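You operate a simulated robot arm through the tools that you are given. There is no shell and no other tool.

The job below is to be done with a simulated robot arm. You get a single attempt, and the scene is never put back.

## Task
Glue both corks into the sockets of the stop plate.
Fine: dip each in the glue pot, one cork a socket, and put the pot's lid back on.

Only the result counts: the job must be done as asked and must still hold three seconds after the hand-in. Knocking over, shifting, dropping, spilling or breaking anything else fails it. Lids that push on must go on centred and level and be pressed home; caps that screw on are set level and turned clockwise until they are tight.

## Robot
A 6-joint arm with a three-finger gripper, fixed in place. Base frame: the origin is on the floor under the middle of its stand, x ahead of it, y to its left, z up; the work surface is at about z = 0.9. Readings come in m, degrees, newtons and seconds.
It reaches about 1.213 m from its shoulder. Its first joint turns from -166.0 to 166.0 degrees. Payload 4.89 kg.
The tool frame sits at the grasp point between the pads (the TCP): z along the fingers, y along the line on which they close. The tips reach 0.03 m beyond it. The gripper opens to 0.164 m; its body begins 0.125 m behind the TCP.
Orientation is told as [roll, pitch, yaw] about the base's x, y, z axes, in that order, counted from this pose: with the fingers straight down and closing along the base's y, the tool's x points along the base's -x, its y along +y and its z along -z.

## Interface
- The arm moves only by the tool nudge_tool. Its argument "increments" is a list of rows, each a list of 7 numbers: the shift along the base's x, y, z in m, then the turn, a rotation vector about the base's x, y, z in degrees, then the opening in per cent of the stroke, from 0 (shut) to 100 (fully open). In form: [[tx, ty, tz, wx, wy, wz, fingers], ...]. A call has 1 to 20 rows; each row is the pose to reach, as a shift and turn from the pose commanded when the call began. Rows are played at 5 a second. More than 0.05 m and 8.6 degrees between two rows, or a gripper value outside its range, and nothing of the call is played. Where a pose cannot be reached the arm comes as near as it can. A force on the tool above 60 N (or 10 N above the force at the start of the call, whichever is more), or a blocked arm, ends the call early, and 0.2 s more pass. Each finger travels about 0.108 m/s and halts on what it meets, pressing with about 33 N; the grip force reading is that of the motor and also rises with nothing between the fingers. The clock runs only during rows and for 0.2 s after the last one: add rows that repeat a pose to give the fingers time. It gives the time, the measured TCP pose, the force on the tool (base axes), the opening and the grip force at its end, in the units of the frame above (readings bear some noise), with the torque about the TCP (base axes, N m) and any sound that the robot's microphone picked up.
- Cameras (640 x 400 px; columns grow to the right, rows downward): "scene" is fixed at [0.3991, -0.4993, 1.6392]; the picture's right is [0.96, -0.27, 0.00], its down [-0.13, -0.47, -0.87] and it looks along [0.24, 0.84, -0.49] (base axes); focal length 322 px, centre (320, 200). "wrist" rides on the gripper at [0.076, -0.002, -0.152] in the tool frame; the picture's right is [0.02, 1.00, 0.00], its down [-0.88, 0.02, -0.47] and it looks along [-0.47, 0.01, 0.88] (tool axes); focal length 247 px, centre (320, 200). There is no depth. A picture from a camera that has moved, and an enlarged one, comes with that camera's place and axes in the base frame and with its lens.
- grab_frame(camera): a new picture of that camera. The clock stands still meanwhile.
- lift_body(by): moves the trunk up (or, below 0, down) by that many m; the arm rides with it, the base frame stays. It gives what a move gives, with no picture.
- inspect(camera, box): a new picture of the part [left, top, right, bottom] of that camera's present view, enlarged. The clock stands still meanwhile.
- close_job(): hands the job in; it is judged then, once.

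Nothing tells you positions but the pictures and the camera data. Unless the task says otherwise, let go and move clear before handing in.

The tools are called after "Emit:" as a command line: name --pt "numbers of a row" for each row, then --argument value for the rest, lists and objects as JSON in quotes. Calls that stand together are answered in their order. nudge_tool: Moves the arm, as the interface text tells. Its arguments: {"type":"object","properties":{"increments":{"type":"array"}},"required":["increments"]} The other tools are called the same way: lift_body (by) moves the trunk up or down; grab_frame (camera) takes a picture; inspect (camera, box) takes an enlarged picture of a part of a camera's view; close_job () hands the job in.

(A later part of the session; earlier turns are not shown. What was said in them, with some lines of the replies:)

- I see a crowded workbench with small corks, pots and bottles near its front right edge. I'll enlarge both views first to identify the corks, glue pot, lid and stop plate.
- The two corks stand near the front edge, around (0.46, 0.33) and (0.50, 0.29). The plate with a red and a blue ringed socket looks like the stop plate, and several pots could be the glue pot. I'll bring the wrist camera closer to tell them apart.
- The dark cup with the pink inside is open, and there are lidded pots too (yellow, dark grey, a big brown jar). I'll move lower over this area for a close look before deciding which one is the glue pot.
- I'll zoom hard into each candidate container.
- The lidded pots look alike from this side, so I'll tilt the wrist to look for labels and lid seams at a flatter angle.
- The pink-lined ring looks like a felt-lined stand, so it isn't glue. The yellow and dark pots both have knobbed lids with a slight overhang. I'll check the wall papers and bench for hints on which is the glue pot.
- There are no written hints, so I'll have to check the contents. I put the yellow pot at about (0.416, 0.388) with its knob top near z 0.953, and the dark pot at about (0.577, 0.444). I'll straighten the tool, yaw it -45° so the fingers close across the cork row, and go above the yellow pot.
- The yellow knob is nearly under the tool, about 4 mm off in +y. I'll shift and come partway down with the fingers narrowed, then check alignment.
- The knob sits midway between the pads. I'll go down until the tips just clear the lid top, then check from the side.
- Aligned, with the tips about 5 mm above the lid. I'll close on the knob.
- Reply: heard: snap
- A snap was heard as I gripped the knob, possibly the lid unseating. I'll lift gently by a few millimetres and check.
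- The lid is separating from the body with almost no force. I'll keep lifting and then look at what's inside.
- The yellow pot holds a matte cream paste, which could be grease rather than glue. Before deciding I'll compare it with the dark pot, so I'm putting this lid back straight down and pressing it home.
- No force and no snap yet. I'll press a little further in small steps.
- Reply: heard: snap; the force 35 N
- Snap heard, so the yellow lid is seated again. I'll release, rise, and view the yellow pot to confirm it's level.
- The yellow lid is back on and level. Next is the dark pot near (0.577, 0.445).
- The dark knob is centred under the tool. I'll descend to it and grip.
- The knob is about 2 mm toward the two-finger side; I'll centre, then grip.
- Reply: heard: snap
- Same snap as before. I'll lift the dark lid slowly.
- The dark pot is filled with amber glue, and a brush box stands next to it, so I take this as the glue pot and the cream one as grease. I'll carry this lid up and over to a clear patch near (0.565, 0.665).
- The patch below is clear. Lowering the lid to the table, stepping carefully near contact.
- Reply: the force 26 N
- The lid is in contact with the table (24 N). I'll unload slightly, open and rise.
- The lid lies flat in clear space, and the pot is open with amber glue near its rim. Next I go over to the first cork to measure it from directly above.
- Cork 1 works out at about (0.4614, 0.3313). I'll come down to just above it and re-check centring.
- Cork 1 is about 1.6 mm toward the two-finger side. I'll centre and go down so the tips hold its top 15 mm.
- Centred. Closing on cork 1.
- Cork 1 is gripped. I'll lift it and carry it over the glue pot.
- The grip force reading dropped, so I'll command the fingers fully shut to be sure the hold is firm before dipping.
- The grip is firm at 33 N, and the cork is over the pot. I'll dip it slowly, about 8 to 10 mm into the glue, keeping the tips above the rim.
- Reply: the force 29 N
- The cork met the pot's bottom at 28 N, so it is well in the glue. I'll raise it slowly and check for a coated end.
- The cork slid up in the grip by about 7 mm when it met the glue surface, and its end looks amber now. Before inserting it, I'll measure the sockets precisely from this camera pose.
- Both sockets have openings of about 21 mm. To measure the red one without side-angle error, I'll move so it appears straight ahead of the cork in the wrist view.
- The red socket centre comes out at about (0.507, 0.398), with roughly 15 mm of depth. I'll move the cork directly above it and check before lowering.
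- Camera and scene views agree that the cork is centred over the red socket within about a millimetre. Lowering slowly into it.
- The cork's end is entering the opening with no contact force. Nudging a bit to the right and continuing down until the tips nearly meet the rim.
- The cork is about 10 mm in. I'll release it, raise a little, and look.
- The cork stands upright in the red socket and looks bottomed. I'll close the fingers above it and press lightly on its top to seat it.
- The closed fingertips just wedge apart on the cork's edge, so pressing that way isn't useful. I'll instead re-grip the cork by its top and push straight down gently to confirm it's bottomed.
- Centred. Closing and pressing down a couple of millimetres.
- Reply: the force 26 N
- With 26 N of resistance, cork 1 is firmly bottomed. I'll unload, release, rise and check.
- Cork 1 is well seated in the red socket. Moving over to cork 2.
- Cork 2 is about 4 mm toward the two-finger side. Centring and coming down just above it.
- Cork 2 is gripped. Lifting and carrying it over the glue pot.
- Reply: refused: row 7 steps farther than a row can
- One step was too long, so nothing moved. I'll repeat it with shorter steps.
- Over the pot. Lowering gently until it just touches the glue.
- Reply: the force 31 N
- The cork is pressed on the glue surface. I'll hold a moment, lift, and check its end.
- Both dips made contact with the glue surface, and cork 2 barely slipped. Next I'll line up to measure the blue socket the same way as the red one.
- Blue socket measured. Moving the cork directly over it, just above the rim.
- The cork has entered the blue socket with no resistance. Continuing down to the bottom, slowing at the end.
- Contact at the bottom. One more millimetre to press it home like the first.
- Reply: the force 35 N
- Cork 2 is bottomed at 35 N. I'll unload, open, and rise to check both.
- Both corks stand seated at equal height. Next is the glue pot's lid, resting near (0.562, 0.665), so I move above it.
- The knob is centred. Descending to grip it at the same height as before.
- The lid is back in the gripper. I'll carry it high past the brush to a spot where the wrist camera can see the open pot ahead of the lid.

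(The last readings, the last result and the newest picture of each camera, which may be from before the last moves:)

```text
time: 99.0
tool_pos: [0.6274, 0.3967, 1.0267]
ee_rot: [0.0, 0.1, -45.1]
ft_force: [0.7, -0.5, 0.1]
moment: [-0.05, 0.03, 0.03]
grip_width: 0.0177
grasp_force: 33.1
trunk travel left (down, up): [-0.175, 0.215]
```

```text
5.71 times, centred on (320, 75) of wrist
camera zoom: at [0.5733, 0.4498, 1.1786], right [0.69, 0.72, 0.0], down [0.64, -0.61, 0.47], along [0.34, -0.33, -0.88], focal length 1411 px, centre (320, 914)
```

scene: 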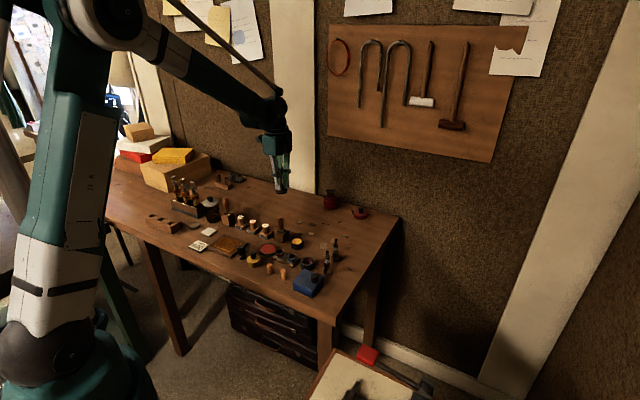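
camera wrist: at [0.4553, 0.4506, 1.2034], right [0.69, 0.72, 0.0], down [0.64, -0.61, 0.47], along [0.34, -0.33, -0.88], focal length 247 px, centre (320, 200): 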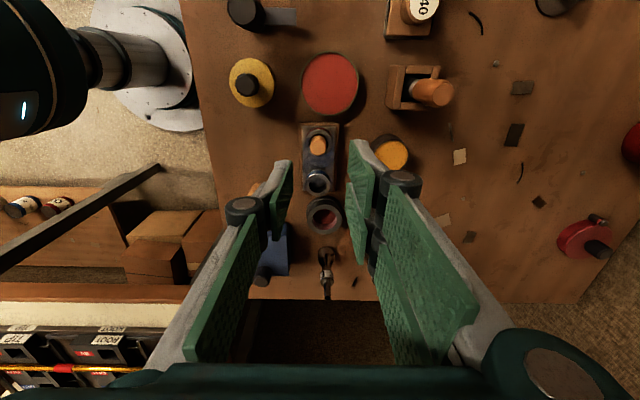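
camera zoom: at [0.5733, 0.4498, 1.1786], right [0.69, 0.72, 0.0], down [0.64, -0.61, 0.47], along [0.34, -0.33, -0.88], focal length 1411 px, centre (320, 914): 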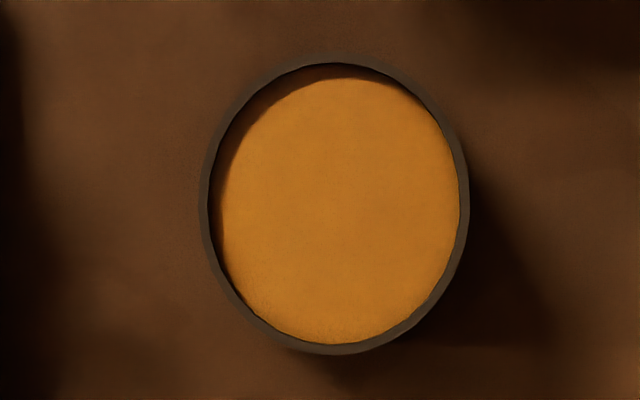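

The pot centre comes out at about (0.580, 0.447). I'll move the lid over it and down to just above the rim, then verify.

Emit:
nudge_tool --pt "-0.016 0.016 0 0 0 0 0" --pt "-0.032 0.0323 0 0 0 0 0" --pt "-0.0477 0.0483 0 0 0 0 0" --pt "-0.0477 0.0483 -0.02 0 0 0 0" --pt "-0.0477 0.0483 -0.04 0 0 0 0" --pt "-0.0477 0.0483 -0.0455 0 0 0 0" --pt "-0.0477 0.0483 -0.0455 0 0 0 0" --pt "-0.0477 0.0483 -0.0455 0 0 0 0"

Emit:
inspect --camera "wrist" --box '[260, 90, 380, 210]'

Emit:
inspect --camera "scene" --box '[275, 220, 320, 260]'

```text
time: 100.8
tool_pos: [0.5809, 0.4455, 0.9801]
ee_rot: [0.0, 0.0, -45.0]
ft_force: [-0.1, 0.2, -0.1]
moment: [0.01, 0.01, -0.02]
grip_width: 0.0177
grasp_force: 33.4
trunk travel left (down, up): [-0.175, 0.215]
```

```text
3.33 times, centred on (320, 150) of wrist
camera zoom: at [0.5267, 0.4993, 1.1333], right [0.69, 0.72, 0.0], down [0.64, -0.61, 0.47], along [0.34, -0.33, -0.88], focal length 823 px, centre (320, 367)
```

zoom: 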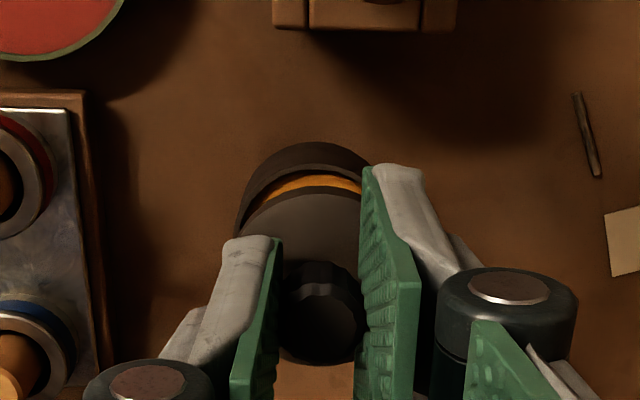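

```text
10.00 times, centred on (298, 240) of scene
camera zoom: at [0.3991, -0.4993, 1.6392], right [0.96, -0.27, 0.0], down [-0.13, -0.47, -0.87], along [0.24, 0.84, -0.49], focal length 3218 px, centre (545, -200)
```

zoom: 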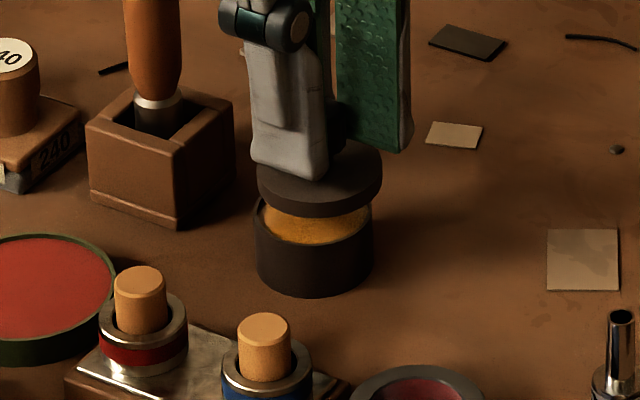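

Emit:
inspect --camera "scene" --box '[285, 230, 310, 252]'

Emit:
inspect --camera "wrist" --box '[285, 125, 345, 175]'

```text
16.00 times, centred on (298, 241) of scene
camera zoom: at [0.3991, -0.4993, 1.6392], right [0.96, -0.27, 0.0], down [-0.13, -0.47, -0.87], along [0.24, 0.84, -0.49], focal length 5149 px, centre (680, -456)
```

zoom: 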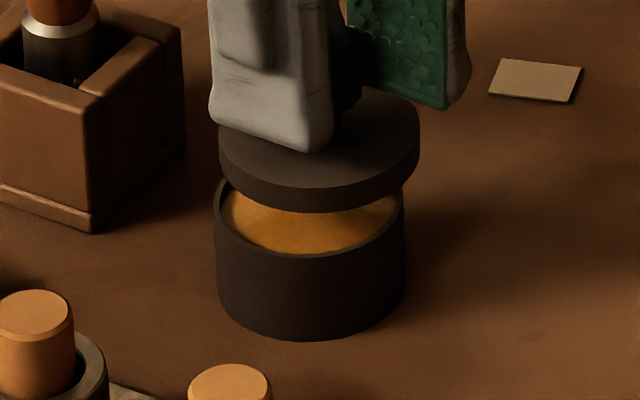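

```text
8.00 times, centred on (315, 150) of wrist
camera zoom: at [0.5267, 0.4993, 1.1333], right [0.69, 0.72, 0.0], down [0.64, -0.61, 0.47], along [0.34, -0.33, -0.88], focal length 1976 px, centre (360, 600)
```

zoom: 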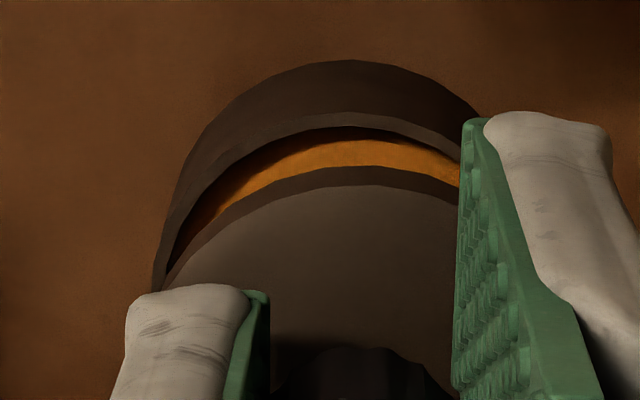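

The lid looks about 2.5 mm too far to the right relative to the pot. I'll correct that, come down a little, and re-check.

Emit:
nudge_tool --pt "-0.0014 0.0 0 0 0 0 0" --pt "-0.0028 0.0 -0.002 0 0 0 0" --pt "-0.0028 0.0 -0.005 0 0 0 0" --pt "-0.0028 0.0 -0.005 0 0 0 0"

Emit:
inspect --camera "scene" --box '[285, 230, 310, 252]'

Emit:
inspect --camera "wrist" --box '[285, 125, 345, 175]'

```text
time: 101.8
tool_pos: [0.5785, 0.4456, 0.9749]
ee_rot: [0.0, 0.0, -44.9]
ft_force: [-1.0, 0.6, -0.4]
moment: [0.01, 0.0, 0.01]
grip_width: 0.0179
grasp_force: 32.8
trunk travel left (down, up): [-0.175, 0.215]
```

```text
16.00 times, centred on (298, 241) of scene
camera zoom: at [0.3991, -0.4993, 1.6392], right [0.96, -0.27, 0.0], down [-0.13, -0.47, -0.87], along [0.24, 0.84, -0.49], focal length 5149 px, centre (680, -456)
```

zoom: 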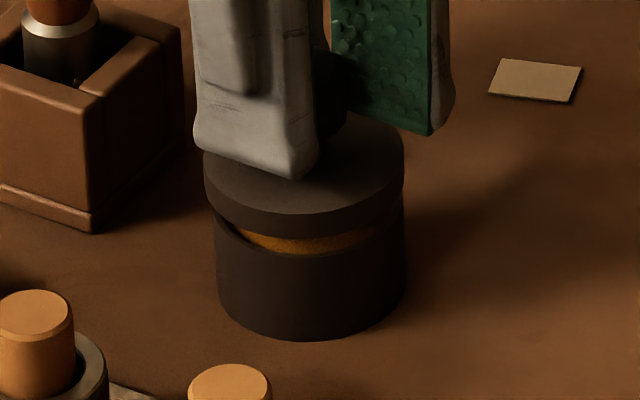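

```text
8.00 times, centred on (315, 150) of wrist
camera zoom: at [0.5228, 0.4991, 1.127], right [0.69, 0.72, 0.0], down [0.64, -0.61, 0.47], along [0.34, -0.33, -0.88], focal length 1976 px, centre (360, 600)
```

zoom: 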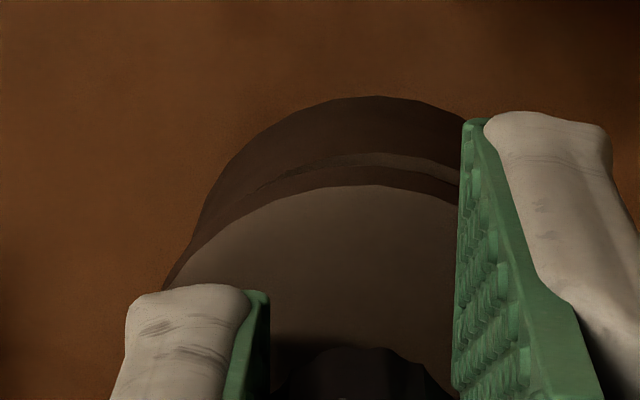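

Emit:
nudge_tool --pt "0.0004 0.0002 -0.001 0 0 0 0" --pt "0.0008 0.0004 -0.003 0 0 0 0" --pt "0.0008 0.0004 -0.005 0 0 0 0" --pt "0.0008 0.0004 -0.005 0 0 0 0"

Emit:
inspect --camera "scene" --box '[285, 230, 310, 252]'

Emit:
inspect --camera "wrist" --box '[285, 125, 345, 175]'

```text
time: 102.8
tool_pos: [0.5787, 0.4457, 0.9698]
ee_rot: [0.0, 0.0, -45.0]
ft_force: [0.2, 0.8, 0.7]
moment: [0.01, 0.0, 0.0]
grip_width: 0.0179
grasp_force: 32.5
trunk travel left (down, up): [-0.175, 0.215]
```

```text
16.00 times, centred on (298, 241) of scene
camera zoom: at [0.3991, -0.4993, 1.6392], right [0.96, -0.27, 0.0], down [-0.13, -0.47, -0.87], along [0.24, 0.84, -0.49], focal length 5149 px, centre (680, -456)
```

zoom: 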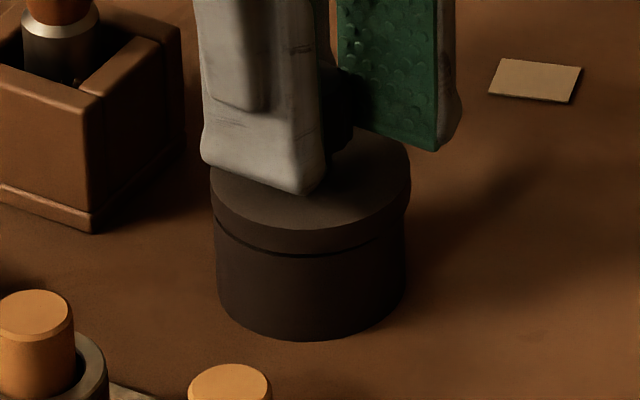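

```text
8.00 times, centred on (315, 150) of wrist
camera zoom: at [0.5242, 0.4993, 1.1222], right [0.69, 0.72, 0.0], down [0.64, -0.61, 0.47], along [0.34, -0.33, -0.88], focal length 1976 px, centre (360, 600)
```

zoom: 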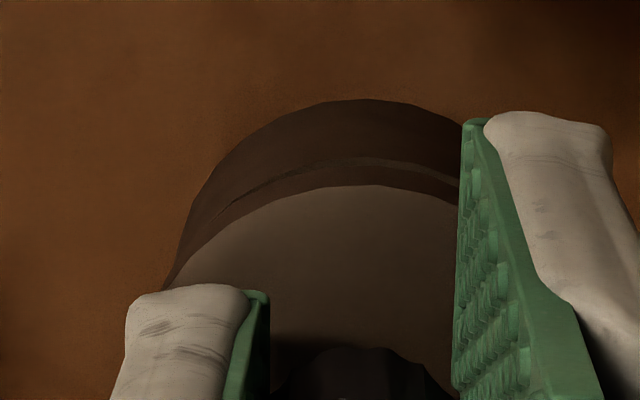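

The lid now overhangs the pot evenly on both sides. Pressing straight down, listening for the snap.

Emit:
nudge_tool --pt "-0.0002 0.0003 -0.001 0 0 0 0" --pt "-0.0002 0.0003 -0.002 0 0 0 0" --pt "-0.0002 0.0003 -0.003 0 0 0 0" --pt "-0.0002 0.0003 -0.004 0 0 0 0" --pt "-0.0002 0.0003 -0.005 0 0 0 0" --pt "-0.0002 0.0003 -0.005 0 0 0 0"

Emit:
inspect --camera "scene" --box '[285, 230, 310, 252]'

```text
time: 104.2
tool_pos: [0.5793, 0.446, 0.9654]
ee_rot: [0.0, 0.0, -45.0]
ft_force: [0.2, 0.7, -1.0]
moment: [0.02, 0.02, -0.02]
grip_width: 0.0177
grasp_force: 32.4
trunk travel left (down, up): [-0.175, 0.215]
```

```text
16.00 times, centred on (298, 241) of scene
camera zoom: at [0.3991, -0.4993, 1.6392], right [0.96, -0.27, 0.0], down [-0.13, -0.47, -0.87], along [0.24, 0.84, -0.49], focal length 5149 px, centre (680, -456)
```

zoom: 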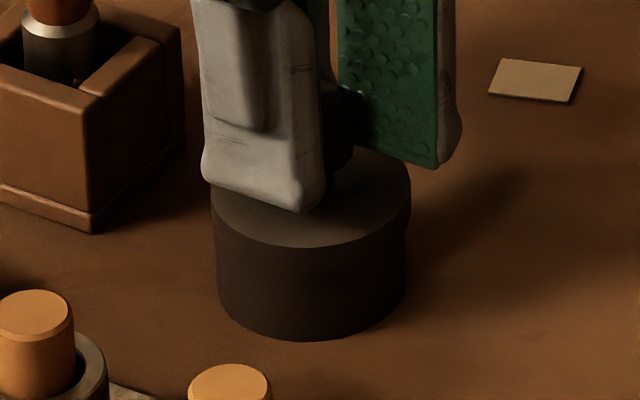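

Emit:
nudge_tool --pt "0 0 -0.0007 0 0 0 0" --pt "0 0 -0.0014 0 0 0 0" --pt "0 0 -0.002 0 0 0 0" --pt "0 0 -0.002 0 0 0 0"

Emit:
inspect --camera "scene" --box '[285, 230, 310, 252]'

```text
time: 105.2
tool_pos: [0.5789, 0.4458, 0.9637]
ee_rot: [0.0, 0.0, -45.0]
ft_force: [0.6, -0.5, 0.4]
moment: [-0.02, -0.01, -0.01]
grip_width: 0.0177
grasp_force: 32.9
trunk travel left (down, up): [-0.175, 0.215]
```

```text
16.00 times, centred on (298, 241) of scene
camera zoom: at [0.3991, -0.4993, 1.6392], right [0.96, -0.27, 0.0], down [-0.13, -0.47, -0.87], along [0.24, 0.84, -0.49], focal length 5149 px, centre (680, -456)
```

zoom: 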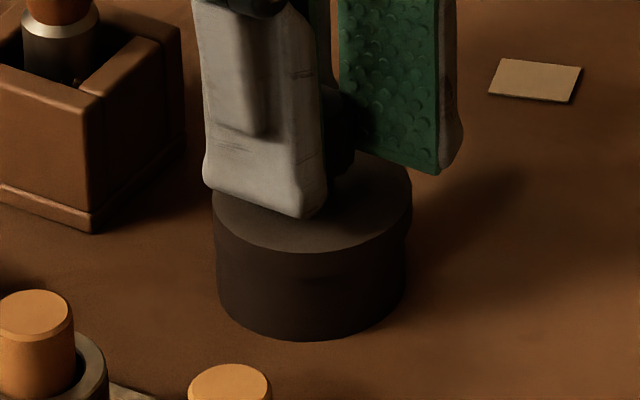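

Emit:
nudge_tool --pt "-0.0003 0 -0.0007 0 0 0 0" --pt "-0.0003 0 -0.0014 0 0 0 0" --pt "-0.0003 0 -0.0014 0 0 0 0"

Emit:
inspect --camera "scene" --box '[285, 230, 310, 252]'

```text
time: 106.0
tool_pos: [0.5793, 0.4454, 0.9624]
ee_rot: [0.0, -0.1, -45.0]
ft_force: [0.8, 0.2, -0.3]
moment: [0.02, -0.04, -0.01]
grip_width: 0.0181
grasp_force: 32.9
trunk travel left (down, up): [-0.175, 0.215]
```

```text
16.00 times, centred on (298, 241) of scene
camera zoom: at [0.3991, -0.4993, 1.6392], right [0.96, -0.27, 0.0], down [-0.13, -0.47, -0.87], along [0.24, 0.84, -0.49], focal length 5149 px, centre (680, -456)
```

zoom: 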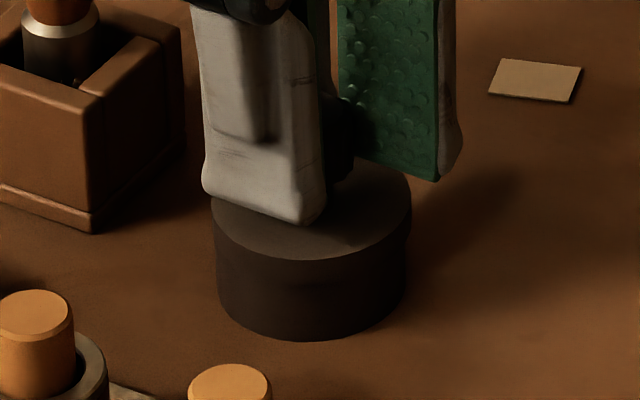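

No resistance yet; the lid likely sits a bit higher in the grip than before. I'll continue pressing in small steps.

Emit:
nudge_tool --pt "0 0 -0.0007 0 0 0 0" --pt "0 0 -0.0014 0 0 0 0" --pt "0 0 -0.0014 0 0 0 0"

Emit:
inspect --camera "scene" --box '[285, 230, 310, 252]'

Emit:
inspect --camera "wrist" --box '[285, 125, 345, 175]'

```text
time: 106.8
tool_pos: [0.579, 0.4452, 0.9614]
ee_rot: [0.1, 0.0, -44.9]
ft_force: [7.6, 18.2, 50.4]
moment: [0.39, -0.37, 0.14]
grip_width: 0.0174
grasp_force: 32.9
trunk travel left (down, up): [-0.175, 0.215]
heard: snap
```

```text
16.00 times, centred on (298, 241) of scene
camera zoom: at [0.3991, -0.4993, 1.6392], right [0.96, -0.27, 0.0], down [-0.13, -0.47, -0.87], along [0.24, 0.84, -0.49], focal length 5149 px, centre (680, -456)
```

zoom: 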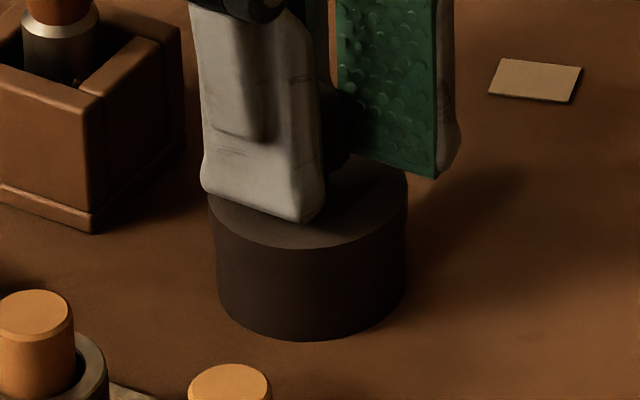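

```text
8.00 times, centred on (315, 150) of wrist
camera zoom: at [0.5237, 0.4996, 1.114], right [0.69, 0.72, 0.0], down [0.64, -0.61, 0.47], along [0.34, -0.33, -0.88], focal length 1976 px, centre (360, 600)
```

zoom: 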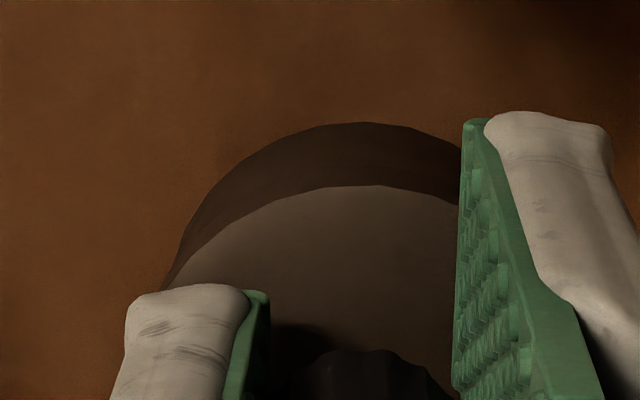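

Snap heard, and the lid is back at its original closed position. I'll open straight away with a slight unload, then rise and inspect.

Emit:
nudge_tool --pt "0 0.0003 0.0008 0 0 0 14" --pt "0 0.0003 0.0015 0 0 0 24" --pt "0 0.0003 0.002 0 0 0 30" --pt "0 0.0003 0.002 0 0 0 32" --pt "0 0.0003 0.03 0 0 0 32" --pt "0 0.0003 0.06 0 0 0 32" --pt "0 0.0003 0.1 0 0 0 32" --pt "0 0.0003 0.12 0 0 0 32"

Emit:
inspect --camera "scene" --box '[285, 228, 310, 253]'

Emit:
inspect --camera "wrist" --box '[285, 105, 355, 165]'

Emit:
inspect --camera "scene" --box '[240, 200, 340, 290]'

```text
time: 108.6
tool_pos: [0.578, 0.4471, 1.0826]
ee_rot: [0.0, -0.1, -44.9]
ft_force: [0.1, -0.3, 0.3]
moment: [-0.03, 0.03, -0.01]
grip_width: 0.0528
grasp_force: 0.0
trunk travel left (down, up): [-0.175, 0.215]
```

```text
16.00 times, centred on (298, 240) of scene
camera zoom: at [0.3991, -0.4993, 1.6392], right [0.96, -0.27, 0.0], down [-0.13, -0.47, -0.87], along [0.24, 0.84, -0.49], focal length 5149 px, centre (680, -448)
```

zoom: 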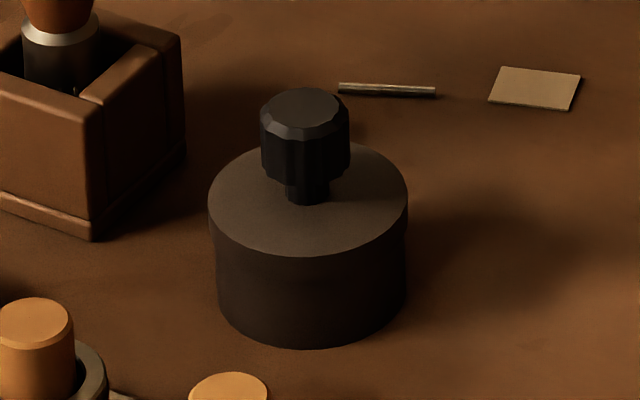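

```text
6.67 times, centred on (320, 135) of wrist
camera zoom: at [0.523, 0.5007, 1.2349], right [0.69, 0.72, 0.0], down [0.64, -0.61, 0.47], along [0.34, -0.33, -0.88], focal length 1646 px, centre (320, 633)
```

zoom: 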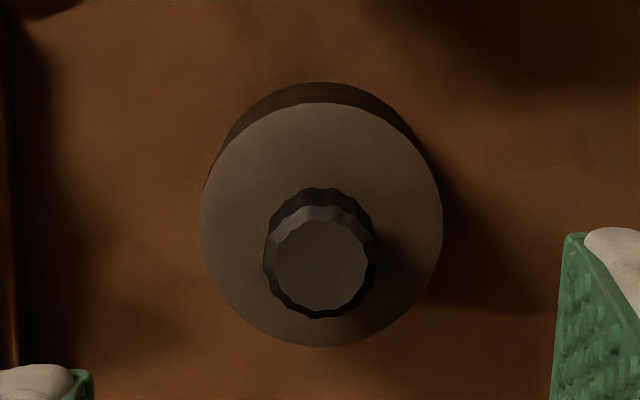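

```text
4.44 times, centred on (290, 245) of scene
camera zoom: at [0.3991, -0.4993, 1.6392], right [0.96, -0.27, 0.0], down [-0.13, -0.47, -0.87], along [0.24, 0.84, -0.49], focal length 1430 px, centre (453, 0)
```

zoom: 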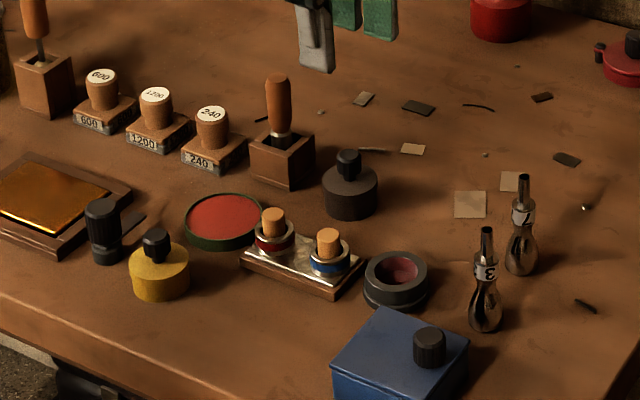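

The lid sits exactly where it did originally. I'll compare the yellow pot and corks with their first pictures to make sure nothing else was shifted.

Emit:
inspect --camera "scene" --box '[240, 245, 265, 270]'

Emit:
inspect --camera "scene" --box '[240, 225, 310, 275]'

Emit:
inspect --camera "scene" --box '[268, 240, 300, 268]'

```text
16.00 times, centred on (252, 258) of scene
camera zoom: at [0.3991, -0.4993, 1.6392], right [0.96, -0.27, 0.0], down [-0.13, -0.47, -0.87], along [0.24, 0.84, -0.49], focal length 5149 px, centre (1400, -720)
```

zoom: 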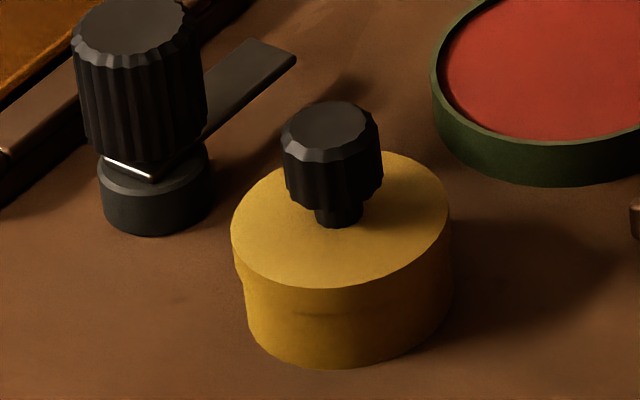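

```text
8.00 times, centred on (275, 250) of scene
camera zoom: at [0.3991, -0.4993, 1.6392], right [0.96, -0.27, 0.0], down [-0.13, -0.47, -0.87], along [0.24, 0.84, -0.49], focal length 2574 px, centre (680, -200)
```

zoom: 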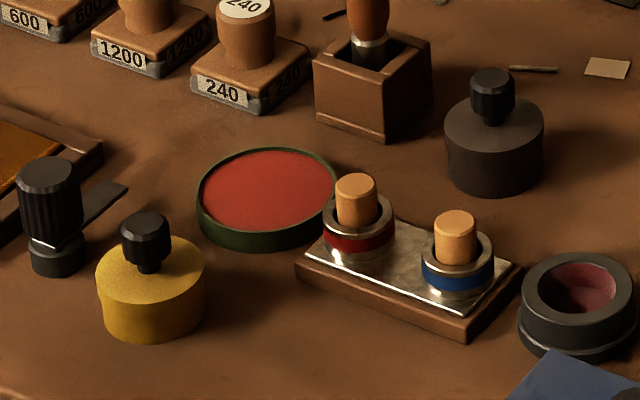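

```text
14.29 times, centred on (284, 254) of scene
camera zoom: at [0.3991, -0.4993, 1.6392], right [0.96, -0.27, 0.0], down [-0.13, -0.47, -0.87], along [0.24, 0.84, -0.49], focal length 4597 px, centre (834, -571)
```

zoom: 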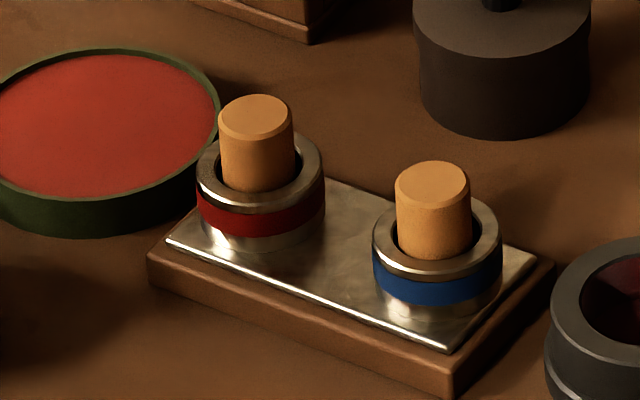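

Nothing else has moved. As a last check on which pot holds glue, I'll look at the two brushes for stains.

Emit:
inspect --camera "wrist" --box '[285, 30, 375, 110]'

Emit:
inspect --camera "scene" --box '[268, 215, 293, 245]'

Emit:
inspect --camera "scene" --box '[215, 190, 240, 230]'

Emit:
grab_frame --camera "wrist"

```text
5.00 times, centred on (330, 70) of wrist
camera zoom: at [0.523, 0.5007, 1.2349], right [0.69, 0.72, 0.0], down [0.64, -0.61, 0.47], along [0.34, -0.33, -0.88], focal length 1235 px, centre (270, 850)
```

zoom: 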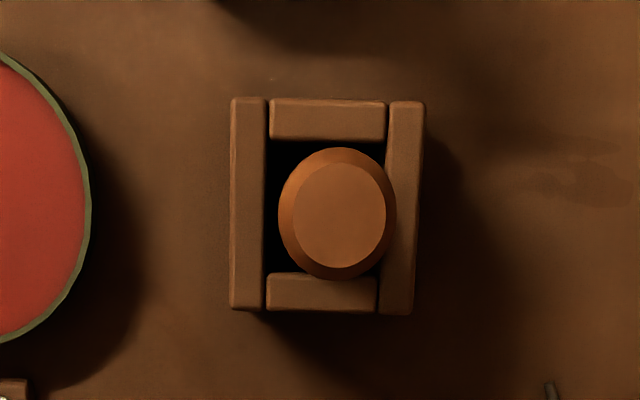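

```text
13.33 times, centred on (280, 230) of scene
camera zoom: at [0.3991, -0.4993, 1.6392], right [0.96, -0.27, 0.0], down [-0.13, -0.47, -0.87], along [0.24, 0.84, -0.49], focal length 4291 px, centre (847, -200)
```

zoom: 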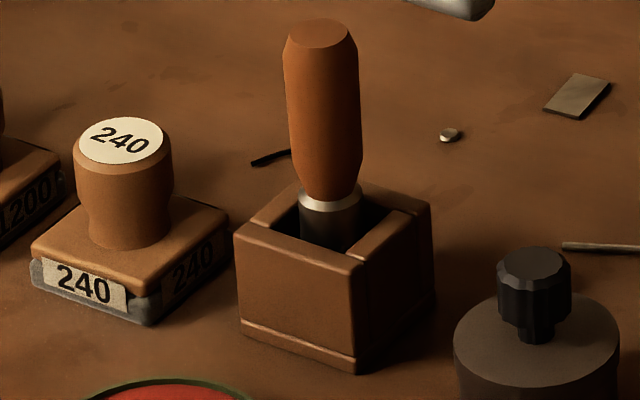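

```text
10.00 times, centred on (228, 210) of scene
camera zoom: at [0.3991, -0.4993, 1.6392], right [0.96, -0.27, 0.0], down [-0.13, -0.47, -0.87], along [0.24, 0.84, -0.49], focal length 3218 px, centre (1245, 100)
```

zoom: 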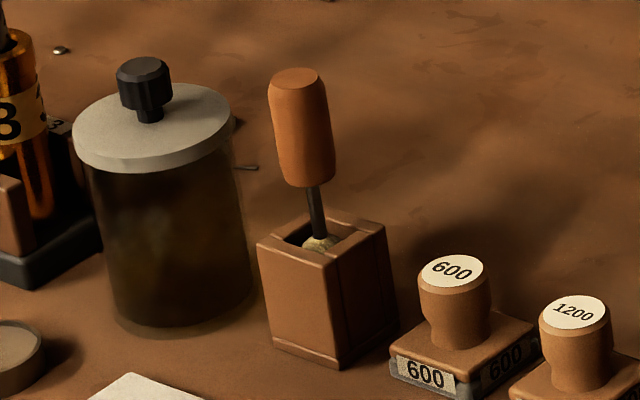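

```text
taken
camera wrist: at [0.523, 0.5007, 1.2349], right [0.69, 0.72, 0.0], down [0.64, -0.61, 0.47], along [0.34, -0.33, -0.88], focal length 247 px, centre (320, 200)
```

wrist: 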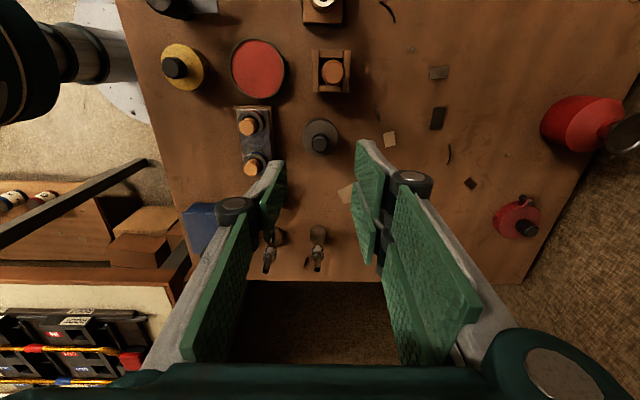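

Both corks are seated in their sockets, and the amber glue pot's lid is snapped on centred and level. The yellow pot is closed and in its original place, and nothing else has moved. I'll move the arm clear and hand in.

Emit:
nudge_tool --pt "-0.01 0 0.04 0 0 0 32" --pt "-0.03 0 0.08 0 0 0 32" --pt "-0.05 0 0.11 0 0 0 32" --pt "-0.05 0 0.11 0 0 0 32"

Emit:
inspect --camera "scene" --box '[230, 190, 340, 290]'

```text
time: 109.6
tool_pos: [0.5266, 0.4508, 1.1892]
ee_rot: [0.0, 0.1, -44.9]
ft_force: [-0.7, -0.3, 0.3]
moment: [0.08, -0.14, 0.03]
grip_width: 0.0525
grasp_force: 0.1
trunk travel left (down, up): [-0.175, 0.215]
```

```text
4.00 times, centred on (285, 240) of scene
camera zoom: at [0.3991, -0.4993, 1.6392], right [0.96, -0.27, 0.0], down [-0.13, -0.47, -0.87], along [0.24, 0.84, -0.49], focal length 1287 px, centre (460, 40)
```

zoom: 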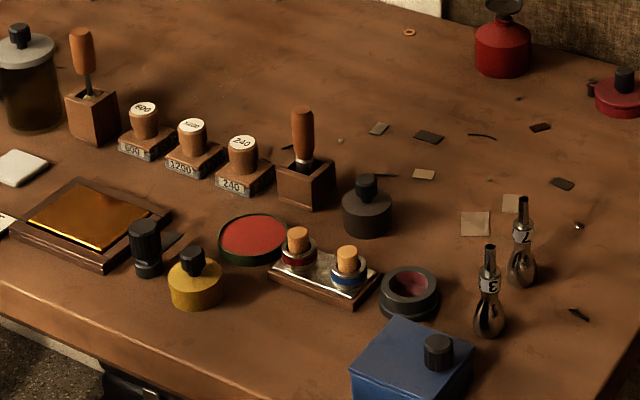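

The arm is clear. Both corks stand in their sockets, both pots are closed and everything else is in place, so I'm handing in.

Emit:
close_job

```text
The job is handed in.
```

I dipped both corks, set one in each socket of the stop plate, put the glue pot's lid back on, and handed the job in. Two things about the glue could not be confirmed.

- **Which pot is the glue:** the pots have no labels. I lifted the lids of the yellow and the dark pot and chose the dark one because it holds amber liquid. The yellow one holds a cream paste that I took for grease. I didn't open the big jar or the red tin.
- **Dipping:** both corks were pressed onto the glue surface, at about 29 N and 30 N, and did not sink noticeably into it. I saw no clear coating on either cork afterwards.
- **Corks:** one is in the red socket and one in the blue. Each was pressed to the bottom (26 N and 35 N), and they stand upright at equal height.
- **Lids:** the glue pot's lid snapped on and is back at its starting position in the picture. I also reseated the yellow pot's lid with a snap, and it matches its first picture.
- **Surroundings:** nothing else looked moved in the final views, and the arm was clear before the hand-in.
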